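You operate a simulated robot arm through the tools that you are given. There is no shell and no other tool. Be economical: measure what you need, move in short steps, check, and stop when the job is done.

Carry out the task below with a simulated robot arm. There is one attempt and no reset: what you move stays moved.

## Task
Move the yellow stop to 40 mm, clamp it and run the rod against it.
Fine: blue knob off while the stop is moved, on for the test stroke, off at the end.

It is judged by the outcome, as a careful person would: the job done as asked, and still so three seconds after it is handed in. It fails if anything else is knocked over, pushed out of place, dropped, spilled or broken.

## Robot
A 7-joint arm with a two-finger parallel gripper, fixed in place. Base frame: the origin is at the foot of the arm, x ahead of it, y to its left, z up; the work surface is at about z = 8. Units: mm, rad, N and s.
With the tool pointing down near the work surface it reaches from about 220 to 580 mm from the base axis. Its first joint turns from -1.152 to 1.152 rad. Payload 2.5 kg.
The TCP is the grasp point between the finger pads, 23 mm short of the fingertips. In the tool frame z runs along the fingers and y along their closing line. The gripper opens to 94 mm. The fingers are 38 mm wide and 10 mm thick; the gripper's body (54 by 96 mm) begins 39 mm behind the TCP.
Orientation is that of the tool frame in the base frame, as a unit quaternion [w, x, y, z]. With the fingers straight down and closing along the base's y, the tool's x points along the base's -x, its y along +y and its z along -z.

## Interface
- The arm moves only by the tool move_arm. Its argument "increments" is a list that holds one entry, the list of rows, each a list of 7 numbers: the shift along the tool's x, y, z in units of 50 mm (1.0 is 50 mm), then the turn, a rotation vector about the tool's x, y, z in units of 4 degrees (1.0 is 4 degrees), then the finger opening in mm, from 0 to 94. In form: [[[x, y, z, rx, ry, rz, grip], ...]]. A call has 1 to 12 rows; each row shifts and turns the commanded pose from where the row before left it, along the tool's axes as they then stand. A call with a number of a shift or a turn outside -1 to 1 is refused whole. Rows are played at 5 a second. More than 50 mm and 0.15 rad between two rows, or a gripper value outside its range, and nothing of the call is played. A pose out of reach is approached as far as the arm can. The call stops where the force on the tool passes 70 N (or 10 N more than at its start, if that is more) or the arm is blocked; 0.2 s more then pass. Each finger travels about 108 mm/s and halts on what it meets, pressing with about 25 N; the grip force reading is that of the motor and also rises with nothing between the fingers. The clock runs only during rows and for 0.2 s after the last one: add rows that do not move to give the fingers time. The reply holds the time, the measured pose of the TCP, the force on the tool along the base axes, the opening and the grip force, in the units named above and with some noise.
- Cameras (640 x 400 px; columns grow to the right, rows downward): "scene" is fixed at [126.8, -409.2, 542.3]; the picture's right is [0.78, -0.63, 0.00], its down [-0.36, -0.45, -0.81] and it looks along [0.51, 0.63, -0.58] (base axes); focal length 242 px, centre (320, 200). "wrist" rides on the gripper at [-39, 0, -44] in the tool frame; the picture's right is [0.00, -1.00, 0.00], its down [0.97, 0.00, -0.24] and it looks along [0.24, 0.00, 0.97] (tool axes); focal length 218 px, centre (320, 200). There is no depth. A picture from a camera that has moved, and an enlarged one, comes with that camera's place and axes in the base frame and with its lens.
- capture(camera): a new picture of that camera. No time passes.
- inspect(camera, box): a new picture of the part [left, top, right, bottom] of that camera's present view, enlarged. No time passes.
- hand_in(): hands the job in; it is judged then, once.

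Go step by step. Nothing tells you positions but the pictures and the camera data: compare them with the known pose of the tool, close in by small moves and look again before you grip or let go. The budget is 120 turns and 68 pictures, counting those below and the enlarged ones. Unless the task says otherwise, let go and move clear before handing in, and close with one line.

The tools are called by a JSON object that holds its "method" and its "body". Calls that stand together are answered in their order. move_arm: Moves the arm, as the interface text tells. Its arguments: {"type":"object","properties":{"increments":{"type":"array","items":{"type":"array","items":{"type":"array","items":{"type":"number"}}}}},"required":["increments"]} The other tools are called the same way: capture (camera) takes a picture; inspect (camera, box) takes an enlarged picture of a part of a camera's view; hand_in () hands the job in.

At the start:

```text
clock: 0.0
tcp_pos: [421.3, -118.7, 422.7]
tcp_rot: [0.0, 0.0, 1.0, 0.0]
wrist_force: [0.1, -0.4, -0.1]
gripper_width: 94.1
grasp_force: 0.1
```

scene: 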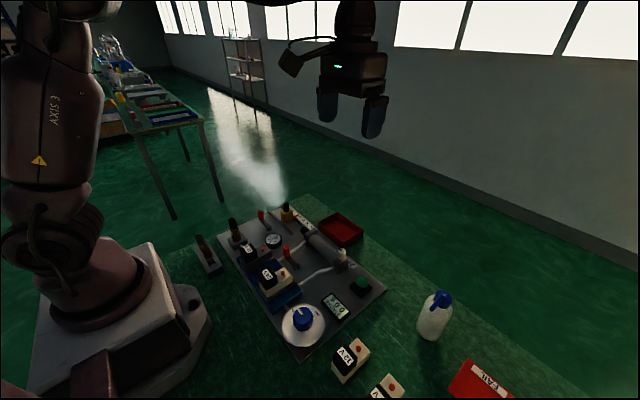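
wrist: 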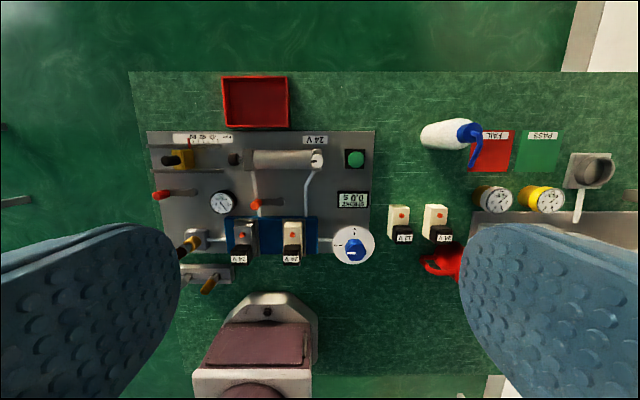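

I see a pneumatic board with a yellow stop on a scale, a cylinder, valves, a blue knob and a green button. I'll zoom in to understand the parts.

{"method": "inspect", "body": {"camera": "wrist", "box": [140, 120, 260, 195]}}

{"method": "inspect", "body": {"camera": "wrist", "box": [220, 120, 400, 270]}}

{"method": "inspect", "body": {"camera": "scene", "box": [190, 190, 400, 350]}}

```text
5.33 times, centred on (200, 158) of wrist
camera zoom: at [459.8, -118.7, 467.4], right [0.0, -1.0, 0.0], down [-0.97, 0.0, 0.24], along [-0.24, 0.0, -0.97], focal length 1164 px, centre (960, 427)
```

zoom: 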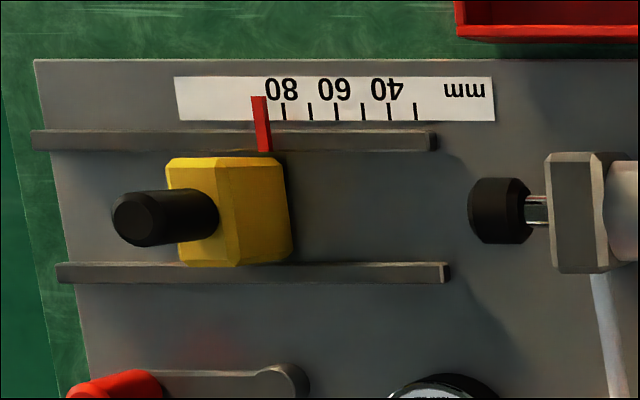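

```text
2.67 times, centred on (310, 195) of wrist
camera zoom: at [459.8, -118.7, 467.4], right [0.0, -1.0, 0.0], down [-0.97, 0.0, 0.24], along [-0.24, 0.0, -0.97], focal length 582 px, centre (347, 213)
```

zoom: 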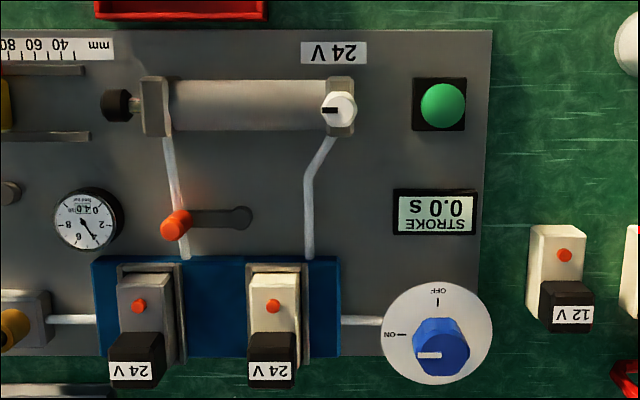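

```text
2.50 times, centred on (295, 270) of scene
camera zoom: at [126.8, -409.2, 542.3], right [0.78, -0.63, 0.0], down [-0.36, -0.45, -0.81], along [0.51, 0.63, -0.58], focal length 606 px, centre (382, 25)
```

zoom: 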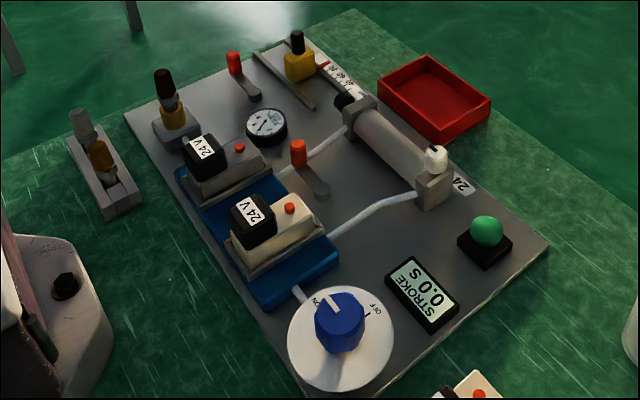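

The knob pointer seems to be at ON now, with OFF 90° clockwise of it seen from above. I'll move above the knob to look closely.

{"method": "move_arm", "body": {"increments": [[[0.5, -0.24, 0.6, 0, 0, 0, 94], [0.5, -0.24, 0.6, 0, 0, 0, 94], [0.5, -0.24, 0.6, 0, 0, 0, 94], [0.5, -0.24, 0.6, 0, 0, 0, 94], [0.5, -0.24, 0.6, 0, 0, 0, 94], [0.5, -0.24, 0.6, 0, 0, 0, 94], [0, 0, 0, 0, 0, 0, 94]]]}}

{"method": "capture", "body": {"camera": "wrist"}}

```text
clock: 1.6
tcp_pos: [271.5, -193.3, 241.8]
tcp_rot: [0.0, -0.001, 1.0, 0.0]
wrist_force: [0.6, 0.6, 0.8]
gripper_width: 94.2
grasp_force: 0.1
```

```text
62 pictures are left
camera wrist: at [309.3, -192.3, 287.7], right [0.0, -1.0, 0.0], down [-0.97, 0.0, 0.24], along [-0.24, 0.0, -0.97], focal length 218 px, centre (320, 200)
```

wrist: 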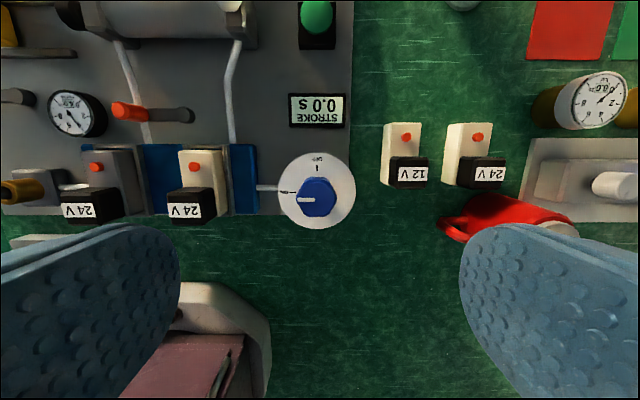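

{"method": "inspect", "body": {"camera": "wrist", "box": [256, 130, 384, 240]}}

{"method": "inspect", "body": {"camera": "scene", "box": [270, 290, 340, 350]}}

```text
3.64 times, centred on (320, 185) of wrist
camera zoom: at [309.3, -192.3, 287.7], right [0.0, -1.0, 0.0], down [-0.97, 0.0, 0.24], along [-0.24, 0.0, -0.97], focal length 794 px, centre (320, 254)
```

zoom: 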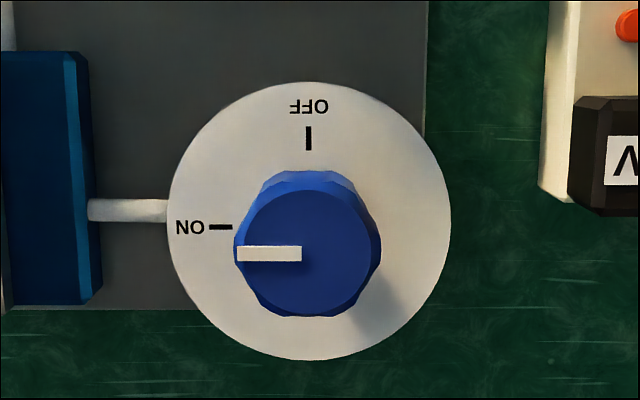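

```text
6.67 times, centred on (305, 320) of scene
camera zoom: at [126.8, -409.2, 542.3], right [0.78, -0.63, 0.0], down [-0.36, -0.45, -0.81], along [0.51, 0.63, -0.58], focal length 1615 px, centre (420, -600)
```

zoom: 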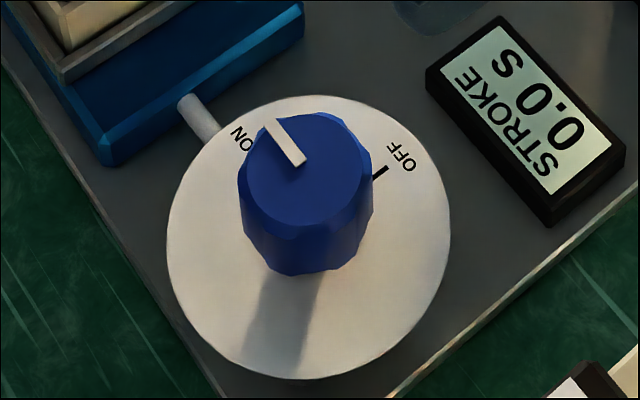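

The knob is at ON, centred at about (257.5, -189), with its top at z≈77. I'll descend with the fingers partly open, so they straddle it.

{"method": "move_arm", "body": {"increments": [[[0.28, 0.086, 0, 0, 0, 0, 64], [0, 0, 0.9, 0, 0, 0, 64], [0, 0, 0.9, 0, 0, 0, 64], [0, 0, 0.8, 0, 0, 0, 64], [0, 0, 0, 0, 0, 0, 64]]]}}

{"method": "capture", "body": {"camera": "wrist"}}

{"method": "inspect", "body": {"camera": "scene", "box": [230, 230, 390, 350]}}

```text
clock: 2.8
tcp_pos: [258.5, -187.2, 112.3]
tcp_rot: [0.0, -0.001, 1.0, -0.001]
wrist_force: [0.6, 0.6, 0.0]
gripper_width: 64.1
grasp_force: 0.1
```

```text
59 pictures are left
camera wrist: at [296.4, -186.7, 157.5], right [0.0, -1.0, 0.0], down [-0.97, 0.0, 0.24], along [-0.24, 0.0, -0.97], focal length 218 px, centre (320, 200)
```

wrist: 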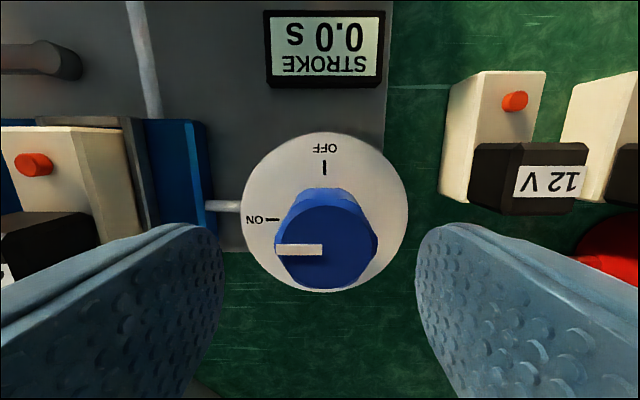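

```text
3.33 times, centred on (310, 290) of scene
camera zoom: at [126.8, -409.2, 542.3], right [0.78, -0.63, 0.0], down [-0.36, -0.45, -0.81], along [0.51, 0.63, -0.58], focal length 807 px, centre (353, -100)
```

zoom: 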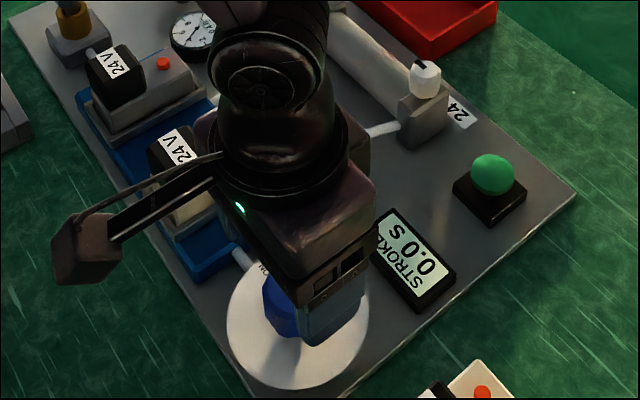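

Knob centre is confirmed at about (256.5, -189.5). I'll lower to z≈63 and close on it.

{"method": "move_arm", "body": {"increments": [[[0.04, -0.046, 0.4, 0, 0, 0, 64], [0, 0, 0.55, 0, 0, 0, 64], [0, 0, 0, 0, 0, 0, 36], [0, 0, 0, 0, 0, 0, 36], [0, 0, 0, 0, 0, 0, 36]]]}}

{"method": "capture", "body": {"camera": "wrist"}}

```text
clock: 4.0
tcp_pos: [257.2, -190.7, 64.7]
tcp_rot: [0.0, 0.0, 1.0, 0.0]
wrist_force: [-5.3, -1.6, 9.2]
gripper_width: 45.6
grasp_force: 44.6
```

```text
57 pictures are left
camera wrist: at [294.3, -189.0, 109.6], right [0.0, -1.0, 0.0], down [-0.97, 0.0, 0.24], along [-0.24, 0.0, -0.97], focal length 218 px, centre (320, 200)
```

wrist: 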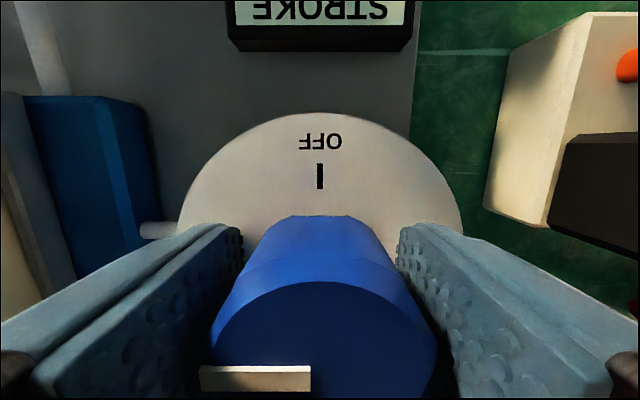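

The knob is gripped. Now I'll turn it clockwise seen from above (+rz), first 48°.

{"method": "move_arm", "body": {"increments": [[[0, 0, 0, 0, 0, 1, 36], [0, 0, 0, 0, 0, 1, 36], [0, 0, 0, 0, 0, 1, 36], [0, 0, 0, 0, 0, 1, 36], [0, 0, 0, 0, 0, 1, 36], [0, 0, 0, 0, 0, 1, 36], [0, 0, 0, 0, 0, 1, 36], [0, 0, 0, 0, 0, 1, 36], [0, 0, 0, 0, 0, 1, 36], [0, 0, 0, 0, 0, 1, 36], [0, 0, 0, 0, 0, 1, 36]]]}}

{"method": "capture", "body": {"camera": "wrist"}}

```text
clock: 6.2
tcp_pos: [248.3, -182.1, 63.4]
tcp_rot: [-0.016, 0.314, 0.949, 0.008]
wrist_force: [-1.7, 1.4, 3.7]
gripper_width: 63.8
grasp_force: 45.1
stopped in row 10: the force on the tool passed its limit (the readings are from after the stop); the commanded pose is now the measured one
```

```text
56 pictures are left
camera wrist: at [280.2, -205.2, 107.3], right [-0.6, -0.8, -0.01], down [-0.77, 0.57, 0.27], along [-0.22, 0.17, -0.96], focal length 218 px, centre (320, 200)
```

wrist: 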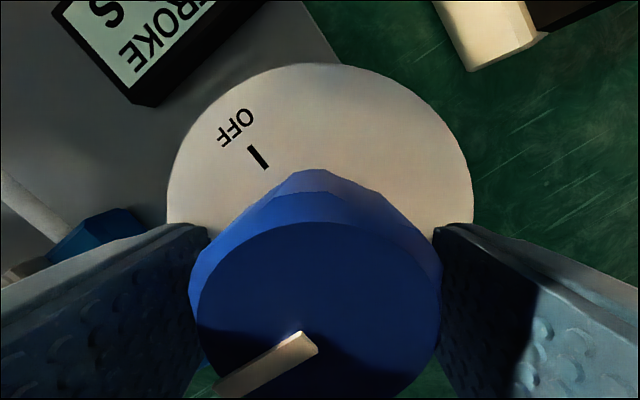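

The tool turned 37°, but the knob seems not to have followed and the opening grew. I'll check from outside.

{"method": "inspect", "body": {"camera": "scene", "box": [260, 280, 356, 350]}}

{"method": "move_arm", "body": {"increments": [[[0, 0, 0, 0, 0, 0, 85], [0, 0, 0, 0, 0, 0, 85], [0, 0, -0.5, 0, 0, 0, 85], [0, 0, -0.8, 0, 0, 0, 85], [0, 0, 0, 0, 0, 0, 85]]]}}

{"method": "capture", "body": {"camera": "wrist"}}

```text
5.71 times, centred on (308, 315) of scene
camera zoom: at [126.8, -409.2, 542.3], right [0.78, -0.63, 0.0], down [-0.36, -0.45, -0.81], along [0.51, 0.63, -0.58], focal length 1384 px, centre (389, -457)
```

zoom: 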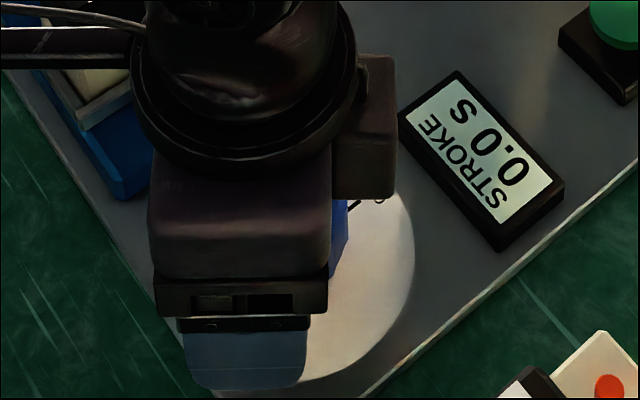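

```text
clock: 7.4
tcp_pos: [250.1, -183.2, 128.6]
tcp_rot: [-0.017, 0.316, 0.949, 0.009]
wrist_force: [-0.5, 0.4, 0.5]
gripper_width: 85.2
grasp_force: 0.1
```

```text
54 pictures are left
camera wrist: at [281.8, -206.6, 172.7], right [-0.6, -0.8, -0.01], down [-0.77, 0.58, 0.27], along [-0.22, 0.17, -0.96], focal length 218 px, centre (320, 200)
```

wrist: 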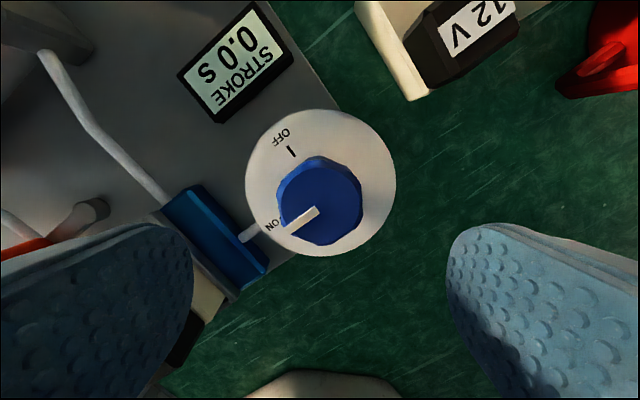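

The knob still points at ON, so the fingers cammed around it. I'll look closely for any marking or a small rotation.

{"method": "inspect", "body": {"camera": "wrist", "box": [240, 100, 400, 260]}}

{"method": "capture", "body": {"camera": "scene"}}

```text
2.50 times, centred on (320, 180) of wrist
camera zoom: at [281.8, -206.6, 172.7], right [-0.6, -0.8, -0.01], down [-0.77, 0.58, 0.27], along [-0.22, 0.17, -0.96], focal length 546 px, centre (320, 250)
```

zoom: 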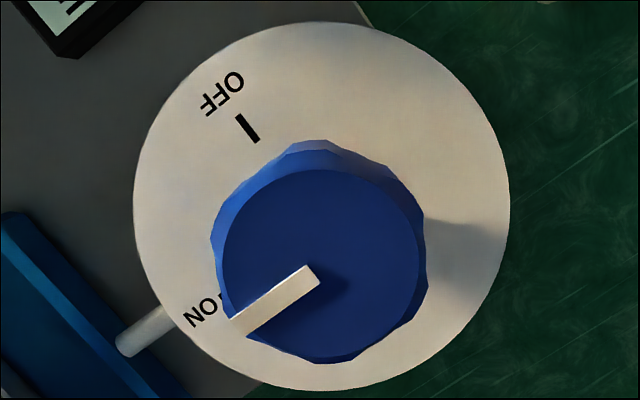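

```text
52 pictures are left
```

scene: 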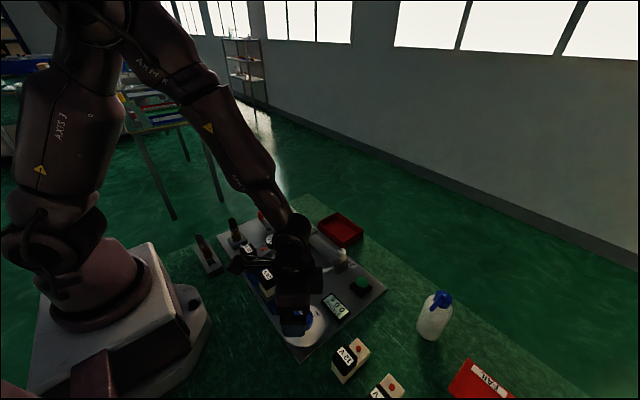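

The pointer is unchanged at ON. I'll undo the yaw and the slight tilt, re-centre over the knob, and then try again in small steps.

{"method": "move_arm", "body": {"increments": [[[0, 0, 0, 0.09, -0.54, 0, 70], [0, 0, 0, 0, 0, -1, 70], [0, 0, 0, 0, 0, -1, 70], [0, 0, 0, 0, 0, -1, 70], [0, 0, 0, 0, 0, -1, 70], [0, 0, 0, 0, 0, -1, 70], [0, 0, 0, 0, 0, -1, 70], [0, 0, 0, 0, 0, -1, 70], [0, 0, 0, 0, 0, -1, 70], [0, 0, 0, 0, 0, -1, 70], [0, 0, 0, 0, 0, -0.2, 70], [-0.178, -0.122, 0, 0, 0, 0, 70]]]}}

{"method": "inspect", "body": {"camera": "wrist", "box": [220, 120, 420, 320]}}

```text
clock: 10.0
tcp_pos: [259.4, -188.8, 128.3]
tcp_rot: [0.001, -0.001, 1.0, -0.002]
wrist_force: [-0.9, 0.8, -0.1]
gripper_width: 70.2
grasp_force: 0.0
```

```text
2.00 times, centred on (320, 220) of wrist
camera zoom: at [297.4, -188.7, 173.6], right [0.0, -1.0, 0.0], down [-0.97, 0.0, 0.24], along [-0.24, 0.0, -0.97], focal length 436 px, centre (320, 160)
```

zoom: 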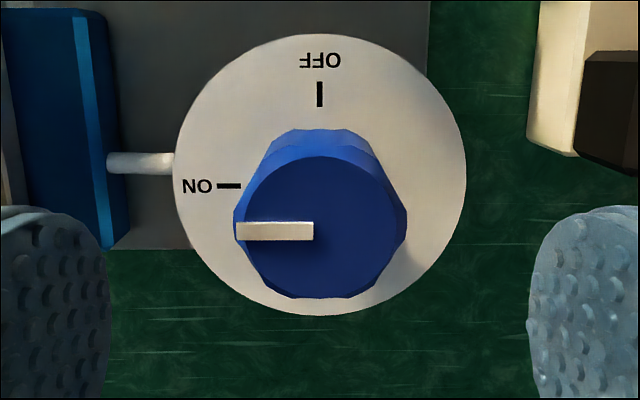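

The tick lines put the knob axis at about (255.5, -188.7). I'll regrip there and turn only 12°.

{"method": "move_arm", "body": {"increments": [[[0.08, 0, 0.6, 0, 0, 0, 70], [0, 0, 0.7, 0, 0, 0, 70], [0, 0, 0, 0, 0, 0, 30], [0, 0, 0, 0, 0, 0, 30], [0, 0, 0, 0, 0, 0, 30]]]}}

{"method": "move_arm", "body": {"increments": [[[0, 0, 0, 0, 0, 1, 30], [0, 0, 0, 0, 0, 1, 30], [0, 0, 0, 0, 0, 1, 30], [0, 0, 0, 0, 0, 0, 30]]]}}

{"method": "capture", "body": {"camera": "wrist"}}

```text
clock: 11.2
tcp_pos: [255.6, -190.2, 63.3]
tcp_rot: [0.001, 0.0, 1.0, -0.001]
wrist_force: [-1.6, -4.6, -0.7]
gripper_width: 45.9
grasp_force: 45.4
```

```text
clock: 12.2
tcp_pos: [255.1, -188.4, 63.5]
tcp_rot: [0.002, 0.1, 0.995, -0.002]
wrist_force: [-6.5, -4.5, 1.7]
gripper_width: 53.3
grasp_force: 45.8
```

```text
50 pictures are left
camera wrist: at [292.3, -196.0, 108.3], right [-0.2, -0.98, 0.0], down [-0.95, 0.19, 0.24], along [-0.23, 0.04, -0.97], focal length 218 px, centre (320, 200)
```

wrist: 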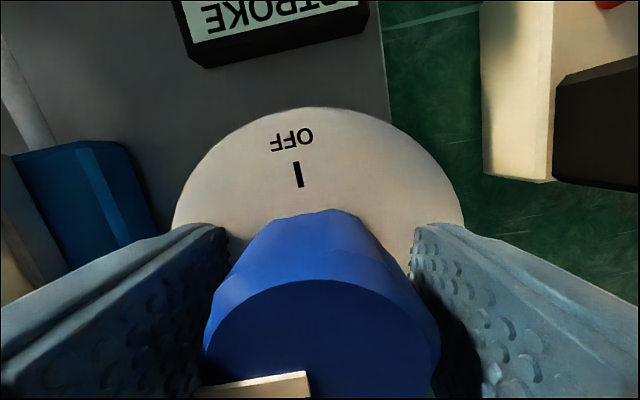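

The opening grows as I turn, so the knob is being held; it may need a pull or push first. I'll turn back and test a gentle pull.

{"method": "move_arm", "body": {"increments": [[[0, 0, 0, 0, 0, -1, 30], [0, 0, 0, 0, 0, -1, 30], [0, 0, 0, 0, 0, -0.9, 30], [0, 0, 0, 0, 0, 0, 30], [0, 0, -0.05, 0, 0, 0, 30], [0, 0, -0.05, 0, 0, 0, 30], [0, 0, 0, 0, 0, 0, 30]]]}}

{"method": "capture", "body": {"camera": "wrist"}}

```text
clock: 13.8
tcp_pos: [254.1, -189.8, 67.0]
tcp_rot: [0.0, 0.003, 1.0, -0.001]
wrist_force: [1.8, -21.8, -62.2]
gripper_width: 46.2
grasp_force: 45.0
```

```text
49 pictures are left
camera wrist: at [292.9, -189.0, 112.3], right [-0.01, -1.0, 0.0], down [-0.97, 0.01, 0.24], along [-0.24, 0.0, -0.97], focal length 218 px, centre (320, 200)
```

wrist: 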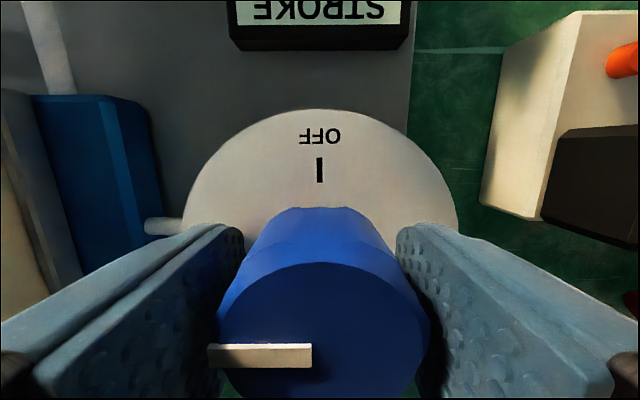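

A 62 N pull doesn't lift it, so it isn't pull-to-turn. Next I'll ease off and test a gentle push with a small turn.

{"method": "move_arm", "body": {"increments": [[[0, 0, 0.05, 0, 0, 0, 30], [0, 0, 0.05, 0, 0, 0, 30], [0, 0, 0.04, 0, 0, 0, 30], [0, 0, 0.03, 0, 0, 0, 30], [0, 0, 0, 0, 0, 0, 30]]]}}

{"method": "move_arm", "body": {"increments": [[[0, 0, 0, 0, 0, -1, 30], [0, 0, 0, 0, 0, -1, 30], [0, 0, 0, 0, 0, 0, 30]]]}}

{"method": "capture", "body": {"camera": "wrist"}}

```text
clock: 15.0
tcp_pos: [257.1, -189.7, 61.5]
tcp_rot: [0.004, 0.003, 1.0, -0.002]
wrist_force: [-14.5, 1.7, 62.2]
gripper_width: 46.0
grasp_force: 45.0
```

```text
clock: 15.8
tcp_pos: [256.3, -189.4, 59.5]
tcp_rot: [0.002, -0.06, 0.998, -0.003]
wrist_force: [6.8, 2.5, 9.4]
gripper_width: 50.2
grasp_force: 45.1
```

```text
48 pictures are left
camera wrist: at [294.0, -184.1, 105.3], right [0.12, -0.99, 0.0], down [-0.96, -0.12, 0.23], along [-0.23, -0.03, -0.97], focal length 218 px, centre (320, 200)
```

wrist: 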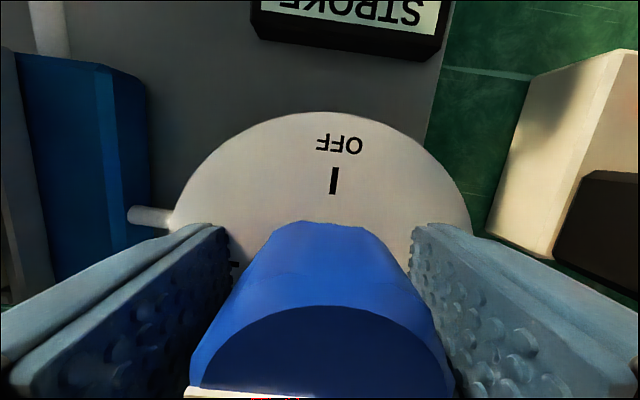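

The knob holds both ways, and my grip (46 mm) is wider than the knob's ~40 mm top. I may be gripping a fixed collar lower down, so I'll regrip higher, on the top part only.

{"method": "move_arm", "body": {"increments": [[[0, 0, 0, 0, 0, 0, 70], [0, 0, 0, 0, 0, 1, 70], [0, 0, -0.4, 0, 0, 0.7, 70], [0, 0, 0, 0, 0, 0, 70], [0, 0, 0, 0, 0, 0, 30], [0, 0, 0, 0, 0, 0, 30], [0, 0, 0, 0, 0, 0, 30]]]}}

{"method": "capture", "body": {"camera": "wrist"}}

```text
clock: 17.4
tcp_pos: [255.4, -191.0, 80.0]
tcp_rot: [0.0, -0.007, 1.0, -0.002]
wrist_force: [-2.3, -2.0, 2.8]
gripper_width: 39.8
grasp_force: 45.3
```

```text
47 pictures are left
camera wrist: at [293.5, -188.4, 125.5], right [0.01, -1.0, 0.0], down [-0.97, -0.01, 0.24], along [-0.24, -0.01, -0.97], focal length 218 px, centre (320, 200)
```

wrist: 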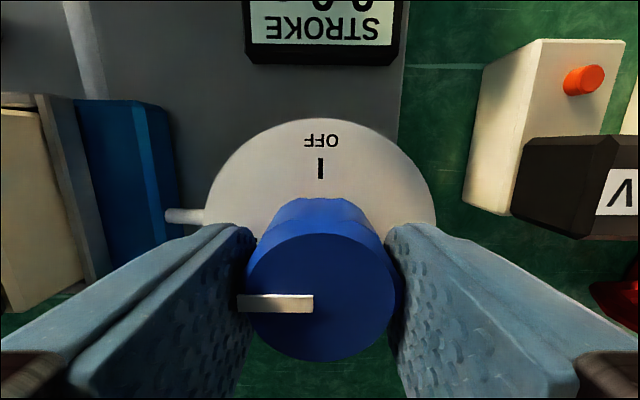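

Now the grip is 39.8 mm, on the knob itself; the lower part was indeed a fixed collar. I'll turn 12° as a trial.

{"method": "move_arm", "body": {"increments": [[[0, 0, 0, 0, 0, 1, 30], [0, 0, 0, 0, 0, 1, 30], [0, 0, 0, 0, 0, 1, 30], [0, 0, 0, 0, 0, 0, 30]]]}}

{"method": "capture", "body": {"camera": "wrist"}}

```text
clock: 18.4
tcp_pos: [255.3, -187.7, 80.3]
tcp_rot: [0.001, 0.099, 0.995, -0.001]
wrist_force: [-4.1, 8.1, 25.4]
gripper_width: 39.9
grasp_force: 45.1
```

```text
46 pictures are left
camera wrist: at [292.9, -195.7, 125.5], right [-0.2, -0.98, 0.0], down [-0.95, 0.19, 0.24], along [-0.23, 0.04, -0.97], focal length 218 px, centre (320, 200)
```

wrist: 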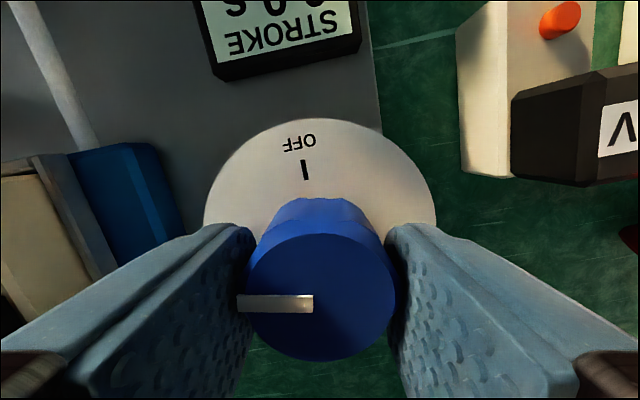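

The knob turns with the gripper now. I'll continue to 90°.

{"method": "move_arm", "body": {"increments": [[[0, 0, 0, 0, 0, 1, 30], [0, 0, 0, 0, 0, 1, 30], [0, 0, 0, 0, 0, 1, 30], [0, 0, 0, 0, 0, 1, 30], [0, 0, 0, 0, 0, 1, 30], [0, 0, 0, 0, 0, 1, 30], [0, 0, 0, 0, 0, 1, 30], [0, 0, 0, 0, 0, 1, 30], [0, 0, 0, 0, 0, 1, 30], [0, 0, 0, 0, 0, 1, 30], [0, 0, 0, 0, 0, 0, 30]]]}}

{"method": "move_arm", "body": {"increments": [[[0, 0, 0, 0, 0, 1, 30], [0, 0, 0, 0, 0, 1, 30], [0, 0, 0, 0, 0, 1, 30], [0, 0, 0, 0, 0, 1, 30], [0, 0, 0, 0, 0, 1, 30], [0, 0, 0, 0, 0, 1, 30], [0, 0, 0, 0, 0, 1, 30], [0, 0, 0, 0, 0, 1, 30], [0, 0, 0, 0, 0, 1, 30], [0, 0, 0, 0, 0, 0.7, 30], [0, 0, 0, 0, 0, 0, 30]]]}}

{"method": "capture", "body": {"camera": "wrist"}}

```text
clock: 20.8
tcp_pos: [256.7, -186.8, 80.0]
tcp_rot: [0.002, 0.43, 0.903, 0.002]
wrist_force: [11.4, 33.9, 10.2]
gripper_width: 39.8
grasp_force: 45.5
```

```text
clock: 23.2
tcp_pos: [258.2, -190.7, 80.3]
tcp_rot: [0.005, 0.707, 0.708, 0.002]
wrist_force: [30.7, 9.7, 5.2]
gripper_width: 43.6
grasp_force: 15.6
```

```text
45 pictures are left
camera wrist: at [256.8, -227.3, 126.1], right [-1.0, 0.0, -0.01], down [0.0, 0.97, 0.24], along [0.01, 0.24, -0.97], focal length 218 px, centre (320, 200)
```

wrist: 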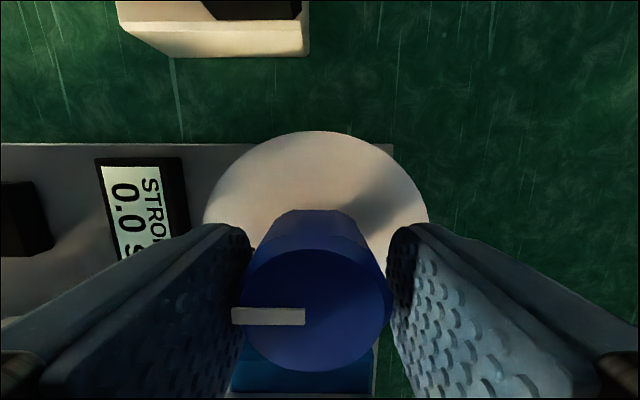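

The pointer now faces +x, which is OFF. I'll release, lift and verify.

{"method": "move_arm", "body": {"increments": [[[0, 0, 0, 0, 0, 0, 70], [0, 0, 0, 0, 0, 0, 70], [0, 0, -0.8, 0, 0, 0, 70], [0, 0, -0.8, 0, 0, 0, 70], [0, 0, -0.8, 0, 0, 0, 70], [0, 0, 0, 0, 0, 0, 70]]]}}

{"method": "capture", "body": {"camera": "wrist"}}

```text
clock: 24.6
tcp_pos: [253.1, -189.6, 201.4]
tcp_rot: [0.003, 0.708, 0.707, -0.001]
wrist_force: [0.5, 1.2, 0.2]
gripper_width: 70.1
grasp_force: 0.1
```

```text
44 pictures are left
camera wrist: at [252.7, -227.7, 246.1], right [-1.0, 0.0, 0.0], down [0.0, 0.97, 0.24], along [0.0, 0.24, -0.97], focal length 218 px, centre (320, 200)
```

wrist: 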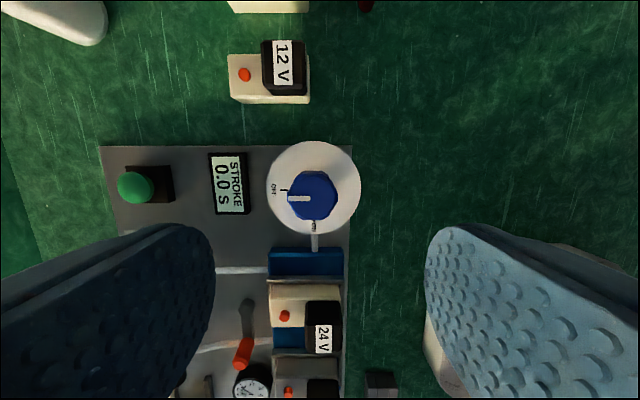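

Knob is OFF. Now I'll undo the yaw while rising, then move over the stop.

{"method": "move_arm", "body": {"increments": [[[0, 0, -0.1, 0, 0, -1, 70], [0, 0, -0.1, 0, 0, -1, 70], [0, 0, -0.1, 0, 0, -1, 70], [0, 0, -0.1, 0, 0, -1, 70], [0, 0, -0.1, 0, 0, -1, 70], [0, 0, -0.1, 0, 0, -1, 70], [0, 0, -0.1, 0, 0, -1, 70], [0, 0, -0.1, 0, 0, -1, 70], [0, 0, -0.1, 0, 0, -1, 70], [0, 0, -0.1, 0, 0, -1, 70], [0, 0, 0, 0, 0, -1, 70], [0, 0, 0, 0, 0, -1, 70]]]}}

{"method": "move_arm", "body": {"increments": [[[0, 0, 0, 0, 0, -1, 70], [0, 0, 0, 0, 0, -1, 70], [0, 0, 0, 0, 0, -1, 70], [0, 0, 0, 0, 0, -1, 70], [0, 0, 0, 0, 0, -1, 70], [0, 0, 0, 0, 0, -1, 70], [0, 0, 0, 0, 0, -1, 70], [0, 0, 0, 0, 0, -1, 70], [0, 0, 0, 0, 0, -1, 70], [0, 0, 0, 0, 0, -1, 70], [0, 0, 0, 0, 0, -0.5, 70]]]}}

{"method": "move_arm", "body": {"increments": [[[-0.45, 0.8, 0, 0, 0, 0, 70], [-0.45, 0.8, 0, 0, 0, 0, 70], [-0.45, 0.8, 0, 0, 0, 0, 70], [-0.45, 0.8, 0, 0, 0, 0, 70], [-0.45, 0.8, 0, 0, 0, 0, 70], [-0.45, 0.8, 0, 0, 0, 0, 70], [-0.45, 0.8, 0, 0, 0, 0, 70], [0, 0, 0, 0, 0, 0, 70]]]}}

{"method": "capture", "body": {"camera": "wrist"}}

```text
clock: 27.2
tcp_pos: [254.5, -189.3, 251.1]
tcp_rot: [0.001, 0.358, 0.934, -0.001]
wrist_force: [0.1, 0.2, 0.5]
gripper_width: 69.9
grasp_force: 0.0
```

```text
clock: 29.6
tcp_pos: [254.7, -188.3, 249.4]
tcp_rot: [0.001, 0.0, 1.0, -0.002]
wrist_force: [-0.2, 0.0, 0.1]
gripper_width: 69.7
grasp_force: 0.1
```

```text
clock: 31.4
tcp_pos: [414.1, 90.9, 249.3]
tcp_rot: [0.001, 0.002, 1.0, -0.001]
wrist_force: [-0.2, 0.2, -0.9]
gripper_width: 70.0
grasp_force: 0.1
```

```text
43 pictures are left
camera wrist: at [452.0, 92.1, 294.1], right [0.0, -1.0, 0.0], down [-0.97, 0.0, 0.24], along [-0.24, 0.0, -0.97], focal length 218 px, centre (320, 200)
```

wrist: 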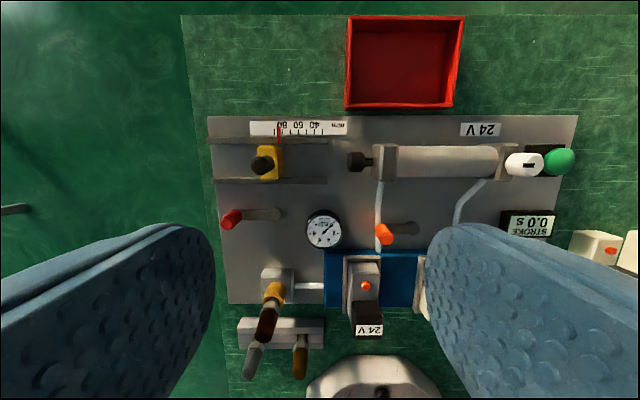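

{"method": "inspect", "body": {"camera": "wrist", "box": [205, 110, 365, 240]}}

{"method": "inspect", "body": {"camera": "scene", "box": [215, 195, 315, 260]}}

{"method": "inspect", "body": {"camera": "wrist", "box": [340, 130, 500, 260]}}

```text
3.08 times, centred on (285, 175) of wrist
camera zoom: at [452.0, 92.1, 294.1], right [0.0, -1.0, 0.0], down [-0.97, 0.0, 0.24], along [-0.24, 0.0, -0.97], focal length 672 px, centre (428, 277)
```

zoom: 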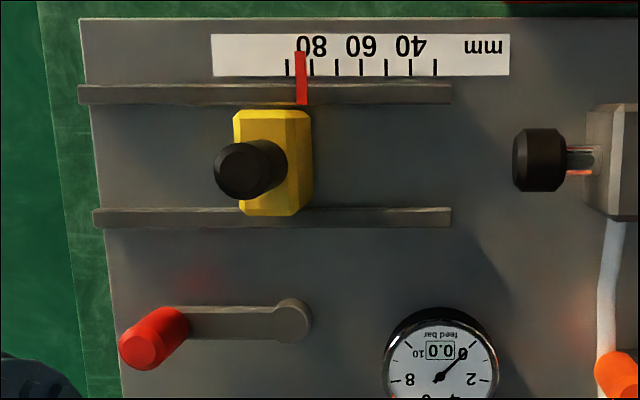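

```text
6.15 times, centred on (265, 228) of scene
camera zoom: at [126.8, -409.1, 542.3], right [0.78, -0.63, 0.0], down [-0.36, -0.45, -0.81], along [0.51, 0.63, -0.58], focal length 1491 px, centre (658, 31)
```

zoom: 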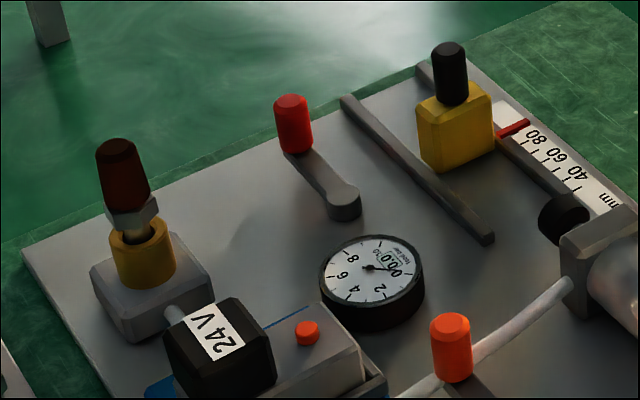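

```text
3.08 times, centred on (420, 195) of wrist
camera zoom: at [452.0, 92.1, 294.1], right [0.0, -1.0, 0.0], down [-0.97, 0.0, 0.24], along [-0.24, 0.0, -0.97], focal length 672 px, centre (12, 215)
```

zoom: 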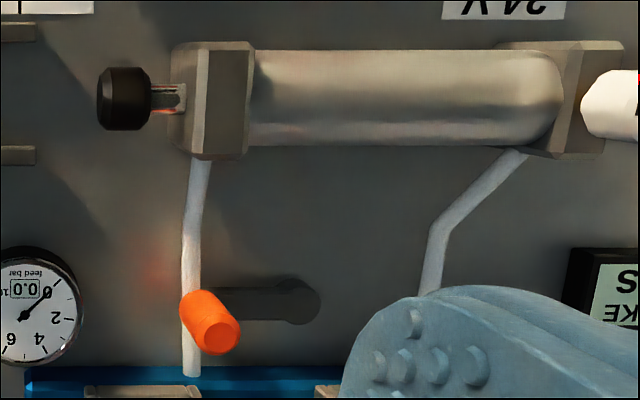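

The feed gauge reads 0. The stop's black post is at about (434.5, 150) with its top at z≈79, and the pointer is near 85; the red lever nearby is probably the clamp. I'll approach above the post.

{"method": "move_arm", "body": {"increments": [[[-0.2, 0.6, 0, 0, 0, 0, 50], [-0.2, 0.58, 0, 0, 0, 0, 50], [0, 0, 0.9, 0, 0, 0, 50], [0, 0, 0.9, 0, 0, 0, 50], [0, 0, 0.8, 0, 0, 0, 50], [0, 0, 0, 0, 0, 0, 50]]]}}

{"method": "capture", "body": {"camera": "wrist"}}

```text
clock: 32.8
tcp_pos: [434.0, 150.0, 118.6]
tcp_rot: [0.002, 0.0, 1.0, -0.003]
wrist_force: [0.0, 0.4, -0.4]
gripper_width: 50.2
grasp_force: 0.0
```

```text
39 pictures are left
camera wrist: at [471.7, 150.5, 164.1], right [0.0, -1.0, 0.0], down [-0.97, 0.0, 0.24], along [-0.24, 0.0, -0.97], focal length 218 px, centre (320, 200)
```

wrist: 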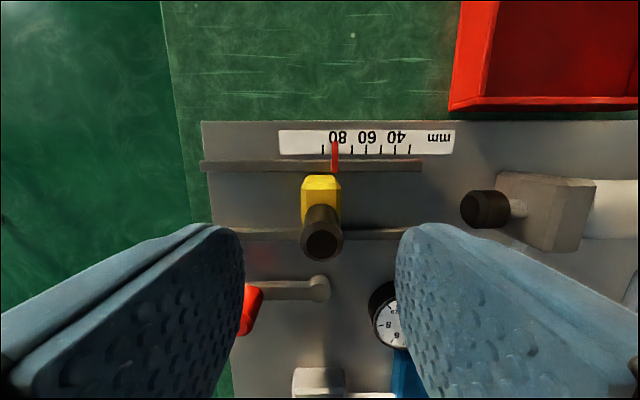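

{"method": "inspect", "body": {"camera": "wrist", "box": [270, 120, 430, 220]}}

{"method": "move_arm", "body": {"increments": [[[0.02, 0, 0.4, 0, 0, 0, 50], [0, 0, 0.44, 0, 0, 0, 50], [0, 0, 0, 0, 0, 0, 8], [0, 0, 0, 0, 0, 0, 8], [0, 0, 0, 0, 0, 0, 8]]]}}

{"method": "capture", "body": {"camera": "wrist"}}

```text
4.00 times, centred on (350, 170) of wrist
camera zoom: at [471.7, 150.5, 164.1], right [0.0, -1.0, 0.0], down [-0.97, 0.0, 0.24], along [-0.24, 0.0, -0.97], focal length 873 px, centre (200, 320)
```

zoom: 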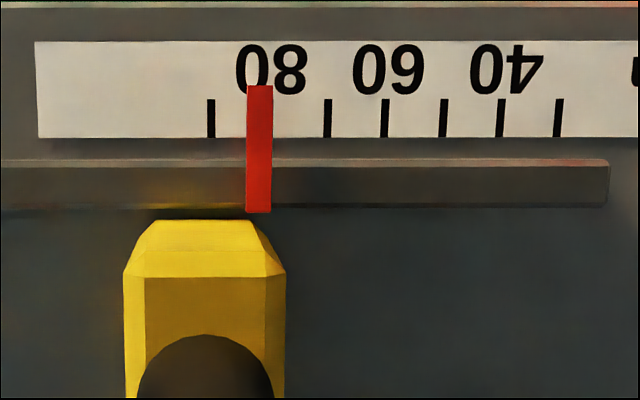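

```text
clock: 34.0
tcp_pos: [432.8, 148.9, 77.0]
tcp_rot: [0.001, 0.001, 1.0, -0.002]
wrist_force: [0.0, -4.8, 2.8]
gripper_width: 17.7
grasp_force: 44.7
```

```text
37 pictures are left
camera wrist: at [470.1, 149.9, 122.4], right [0.0, -1.0, 0.0], down [-0.97, 0.0, 0.24], along [-0.24, 0.0, -0.97], focal length 218 px, centre (320, 200)
```

wrist: 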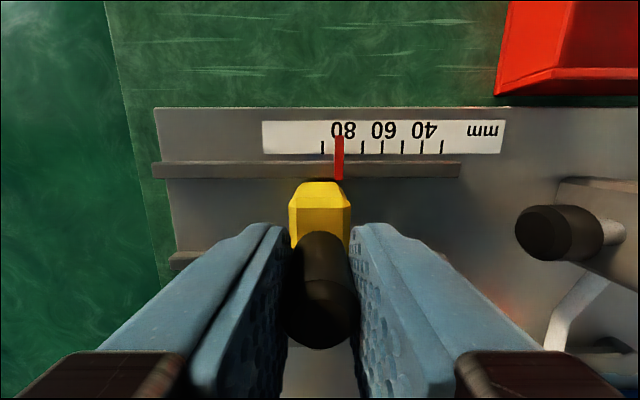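

The post is gripped (17.7 mm). The pointer now reads about 82, so the stop must go about 42 mm toward -y. I'll try 4 mm first to see whether it is free.

{"method": "move_arm", "body": {"increments": [[[0, -0.04, 0, 0, 0, 0, 8], [0, -0.04, 0, 0, 0, 0, 8], [0, 0, 0, 0, 0, 0, 8]]]}}

{"method": "inspect", "body": {"camera": "wrist", "box": [250, 100, 510, 260]}}

```text
clock: 34.8
tcp_pos: [432.6, 147.7, 77.8]
tcp_rot: [0.001, -0.001, 1.0, 0.001]
wrist_force: [6.4, 17.4, -5.8]
gripper_width: 17.5
grasp_force: 44.4
```

```text
2.46 times, centred on (380, 180) of wrist
camera zoom: at [470.0, 149.1, 122.5], right [0.0, -1.0, 0.0], down [-0.97, 0.0, 0.24], along [-0.24, 0.0, -0.97], focal length 537 px, centre (172, 249)
```

zoom: 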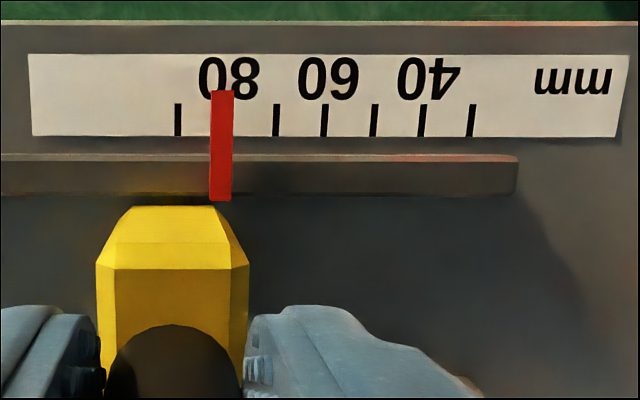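

The stop resists (17 N after about 1 mm), so it is clamped. I'll ease off, release, and move to view the red lever.

{"method": "move_arm", "body": {"increments": [[[0, 0.05, 0, 0, 0, 0, 8], [0, 0, 0, 0, 0, 0, 50], [0, 0, 0, 0, 0, 0, 50], [0, 0, -0.8, 0, 0, 0, 50], [0, 0, -0.8, 0, 0, 0, 50], [0.8, 0, -0.3, 0, 0, 0, 50], [0.55, 0.55, 0, 0, 0, 0, 50], [0, 0, 0, 0, 0, 0, 50]]]}}

{"method": "capture", "body": {"camera": "wrist"}}

```text
clock: 36.6
tcp_pos: [365.5, 175.6, 171.3]
tcp_rot: [0.001, 0.001, 1.0, -0.002]
wrist_force: [0.2, 0.4, -0.3]
gripper_width: 50.0
grasp_force: 0.1
```

```text
35 pictures are left
camera wrist: at [403.0, 176.4, 217.1], right [0.0, -1.0, 0.0], down [-0.97, 0.0, 0.24], along [-0.24, 0.0, -0.97], focal length 218 px, centre (320, 200)
```

wrist: 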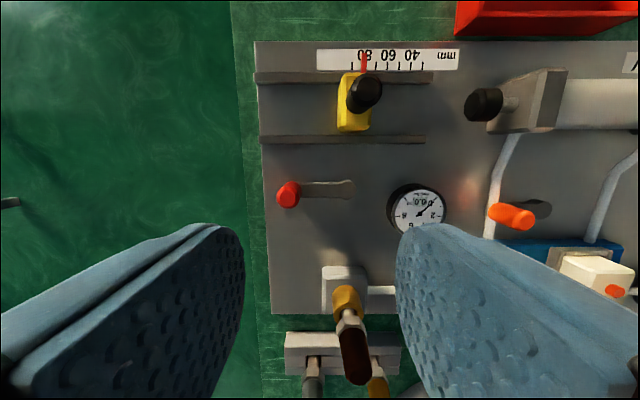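

The red handle is at about (365.5, 202), top z≈48, with its pivot at about (365, 156). I'll go down and grip the handle.

{"method": "move_arm", "body": {"increments": [[[0, 0.53, 0, 0, 0, 0, 50], [0, 0, 0.9, 0, 0, 0, 50], [0, 0, 0.9, 0, 0, 0, 50], [0, 0, 0.54, 0, 0, 0, 50], [0, 0, 0, 0, 0, 0, 50]]]}}

{"method": "capture", "body": {"camera": "wrist"}}

```text
clock: 37.8
tcp_pos: [365.6, 200.4, 55.2]
tcp_rot: [0.001, 0.0, 1.0, -0.001]
wrist_force: [0.2, 0.1, -0.2]
gripper_width: 49.8
grasp_force: 0.0
```

```text
34 pictures are left
camera wrist: at [403.2, 201.6, 99.8], right [0.0, -1.0, 0.0], down [-0.97, 0.0, 0.24], along [-0.24, 0.0, -0.97], focal length 218 px, centre (320, 200)
```

wrist: 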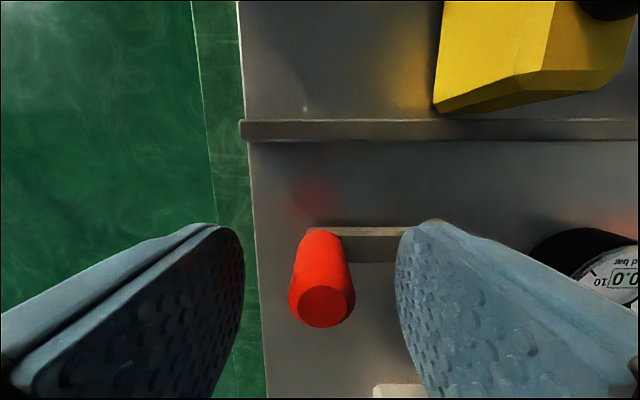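

The handle is between the fingers. I'll close and try 6 mm toward -x.

{"method": "move_arm", "body": {"increments": [[[0, 0, 0, 0, 0, 0, 8], [0, 0, 0, 0, 0, 0, 8], [0, 0, 0, 0, 0, 0, 8]]]}}

{"method": "move_arm", "body": {"increments": [[[0.06, 0, 0, 0, 0, 0, 8], [0.06, 0, 0, 0, 0, 0, 8], [0, 0, 0, 0, 0, 0, 8]]]}}

{"method": "capture", "body": {"camera": "wrist"}}

```text
clock: 38.6
tcp_pos: [365.9, 199.4, 54.2]
tcp_rot: [0.001, 0.001, 1.0, -0.001]
wrist_force: [1.8, -2.9, -3.4]
gripper_width: 17.4
grasp_force: 45.2
```

```text
clock: 39.4
tcp_pos: [359.2, 199.8, 54.7]
tcp_rot: [0.001, 0.002, 1.0, -0.003]
wrist_force: [3.9, -10.9, -11.3]
gripper_width: 17.3
grasp_force: 44.8
```

```text
33 pictures are left
camera wrist: at [397.4, 200.9, 100.1], right [0.0, -1.0, 0.01], down [-0.97, 0.0, 0.24], along [-0.24, 0.0, -0.97], focal length 218 px, centre (320, 200)
```

wrist: 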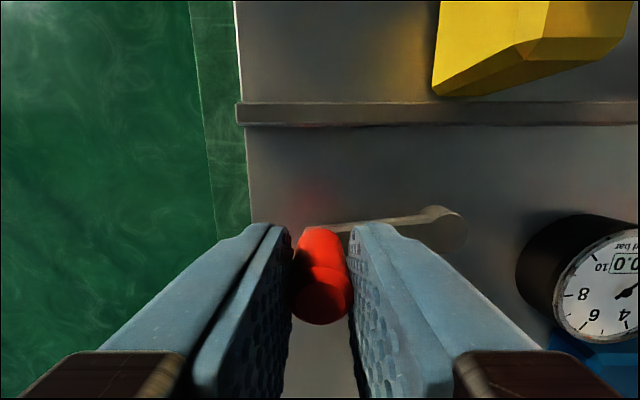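

The lever swings freely toward -x. I'll follow its arc to about 50° and look.

{"method": "move_arm", "body": {"increments": [[[0.137, -0.05, 0, 0, 0, 0, 8], [0.137, -0.06, 0, 0, 0, 0, 8], [0.115, -0.09, 0, 0, 0, 0, 8], [0.115, -0.1, 0, 0, 0, 0, 8], [0, 0, 0, 0, 0, 0, 8]]]}}

{"method": "capture", "body": {"camera": "wrist"}}

```text
clock: 40.6
tcp_pos: [331.8, 190.5, 56.2]
tcp_rot: [0.001, -0.001, 1.0, 0.002]
wrist_force: [-8.6, 20.3, 2.9]
gripper_width: 17.7
grasp_force: 45.2
```

```text
32 pictures are left
camera wrist: at [369.4, 191.3, 100.8], right [0.0, -1.0, 0.0], down [-0.97, 0.0, 0.24], along [-0.24, 0.0, -0.97], focal length 218 px, centre (320, 200)
```

wrist: 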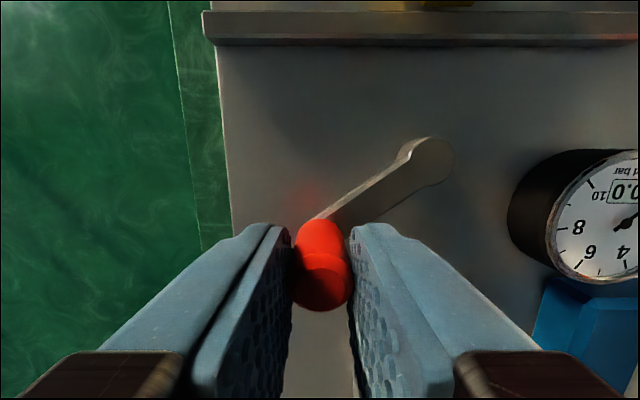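

The lever is at about 43°. I'll continue along the arc to 75°.

{"method": "move_arm", "body": {"increments": [[[0.07, -0.13, 0, 0, 0, 0, 8], [0.06, -0.13, 0, 0, 0, 0, 8], [0.05, -0.12, 0, 0, 0, 0, 8], [0.04, -0.12, 0, 0, 0, 0, 8], [0, 0, 0, 0, 0, 0, 8]]]}}

{"method": "capture", "body": {"camera": "wrist"}}

```text
clock: 41.4
tcp_pos: [323.5, 181.9, 55.6]
tcp_rot: [0.007, -0.009, 1.0, 0.011]
wrist_force: [6.4, 9.7, -8.9]
gripper_width: 17.3
grasp_force: 44.9
stopped in row 4: the force on the tool passed its limit (the readings are from after the stop); the commanded pose is now the measured one
```

```text
31 pictures are left
camera wrist: at [361.8, 182.4, 101.1], right [0.02, -1.0, -0.02], down [-0.97, -0.02, 0.23], along [-0.23, 0.02, -0.97], focal length 218 px, centre (320, 200)
```

wrist: 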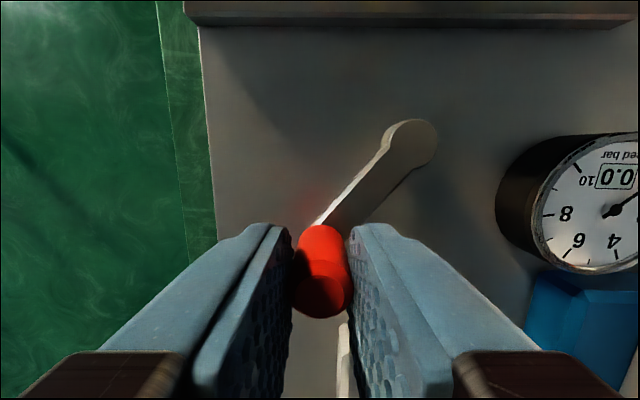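

The lever stopped near 53°, either its end stop or the fingers near the regulator. I'll release, back up and look.

{"method": "move_arm", "body": {"increments": [[[0, 0, 0, 0, 0, 0, 28], [0, 0, 0, 0, 0, 0, 28], [0, 0, -0.6, 0, 0, 0, 28], [0, 0, -0.8, 0, 0, 0, 28], [-0.8, 0, -0.5, 0, 0, 0, 50], [0, 0, -0.4, 0, 0, 0, 50], [0, 0, 0, 0, 0, 0, 50]]]}}

{"method": "capture", "body": {"camera": "wrist"}}

```text
clock: 43.0
tcp_pos: [361.6, 179.1, 171.1]
tcp_rot: [0.006, -0.008, 1.0, 0.01]
wrist_force: [-0.4, 0.2, 0.1]
gripper_width: 50.1
grasp_force: 0.1
```

```text
30 pictures are left
camera wrist: at [399.3, 179.7, 217.0], right [0.02, -1.0, -0.02], down [-0.97, -0.02, 0.23], along [-0.23, 0.01, -0.97], focal length 218 px, centre (320, 200)
```

wrist: 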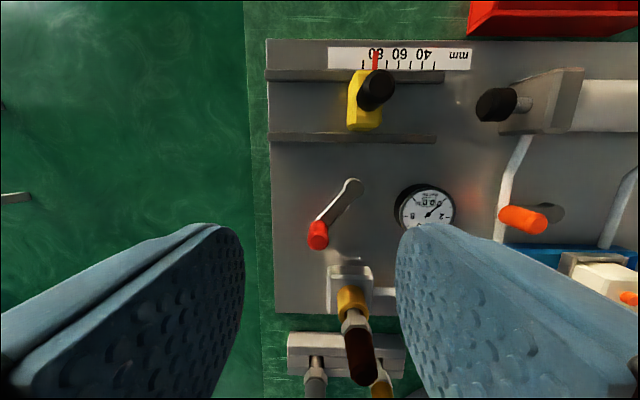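

The lever is at about 54°. I'll straighten the tool, return to the stop's post and test whether it slides now.

{"method": "move_arm", "body": {"increments": [[[0, 0, 0, 0.29, 0.17, 0.23, 50], [-0.72, -0.3, 0, 0, 0, 0, 50], [-0.71, -0.29, 0, 0, 0, 0, 50], [0, 0, 0.9, 0, 0, 0, 50], [0, 0, 0.5, 0, 0, 0, 50], [0, 0, 0, 0, 0, 0, 50]]]}}

{"method": "capture", "body": {"camera": "wrist"}}

```text
clock: 44.4
tcp_pos: [434.2, 150.5, 102.0]
tcp_rot: [0.002, -0.001, 1.0, 0.0]
wrist_force: [-1.6, 0.5, -0.6]
gripper_width: 50.0
grasp_force: 0.1
```

```text
29 pictures are left
camera wrist: at [472.4, 151.4, 146.5], right [0.0, -1.0, 0.0], down [-0.97, 0.0, 0.24], along [-0.24, 0.0, -0.97], focal length 218 px, centre (320, 200)
```

wrist: 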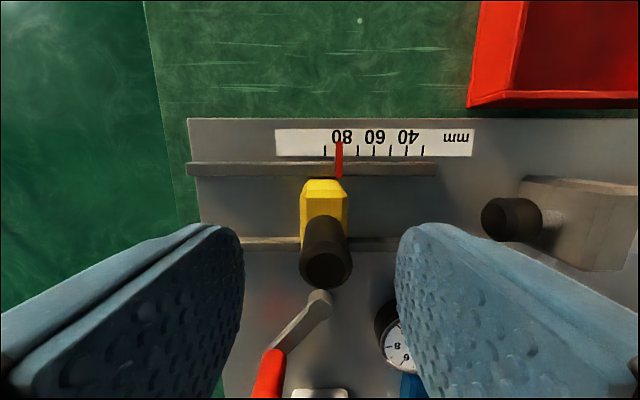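

{"method": "move_arm", "body": {"increments": [[[0.02, -0.02, 0.5, 0, 0, 0, 50], [0, 0, 0, 0, 0, 0, 8], [0, 0, 0, 0, 0, 0, 8], [0, 0, 0, 0, 0, 0, 8], [0, -0.05, 0, 0, 0, 0, 8], [0, -0.05, 0, 0, 0, 0, 8], [0, 0, 0, 0, 0, 0, 8]]]}}

{"method": "inspect", "body": {"camera": "wrist", "box": [250, 100, 510, 260]}}

```text
clock: 46.0
tcp_pos: [434.3, 144.1, 75.7]
tcp_rot: [0.001, -0.001, 1.0, -0.001]
wrist_force: [-0.3, 0.9, 4.9]
gripper_width: 17.6
grasp_force: 45.1
```

```text
2.46 times, centred on (380, 180) of wrist
camera zoom: at [471.2, 144.9, 121.4], right [0.0, -1.0, 0.0], down [-0.97, 0.0, 0.24], along [-0.24, 0.0, -0.97], focal length 537 px, centre (172, 249)
```

zoom: 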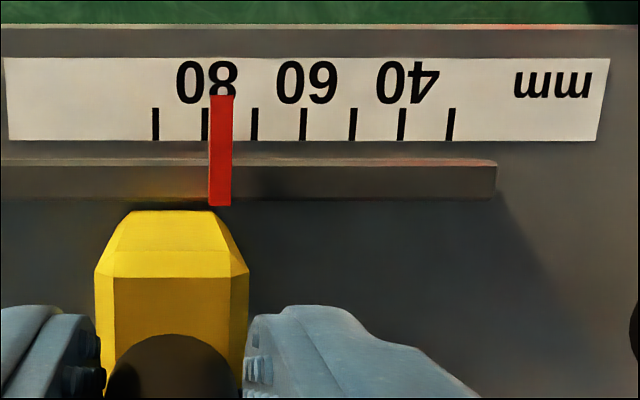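

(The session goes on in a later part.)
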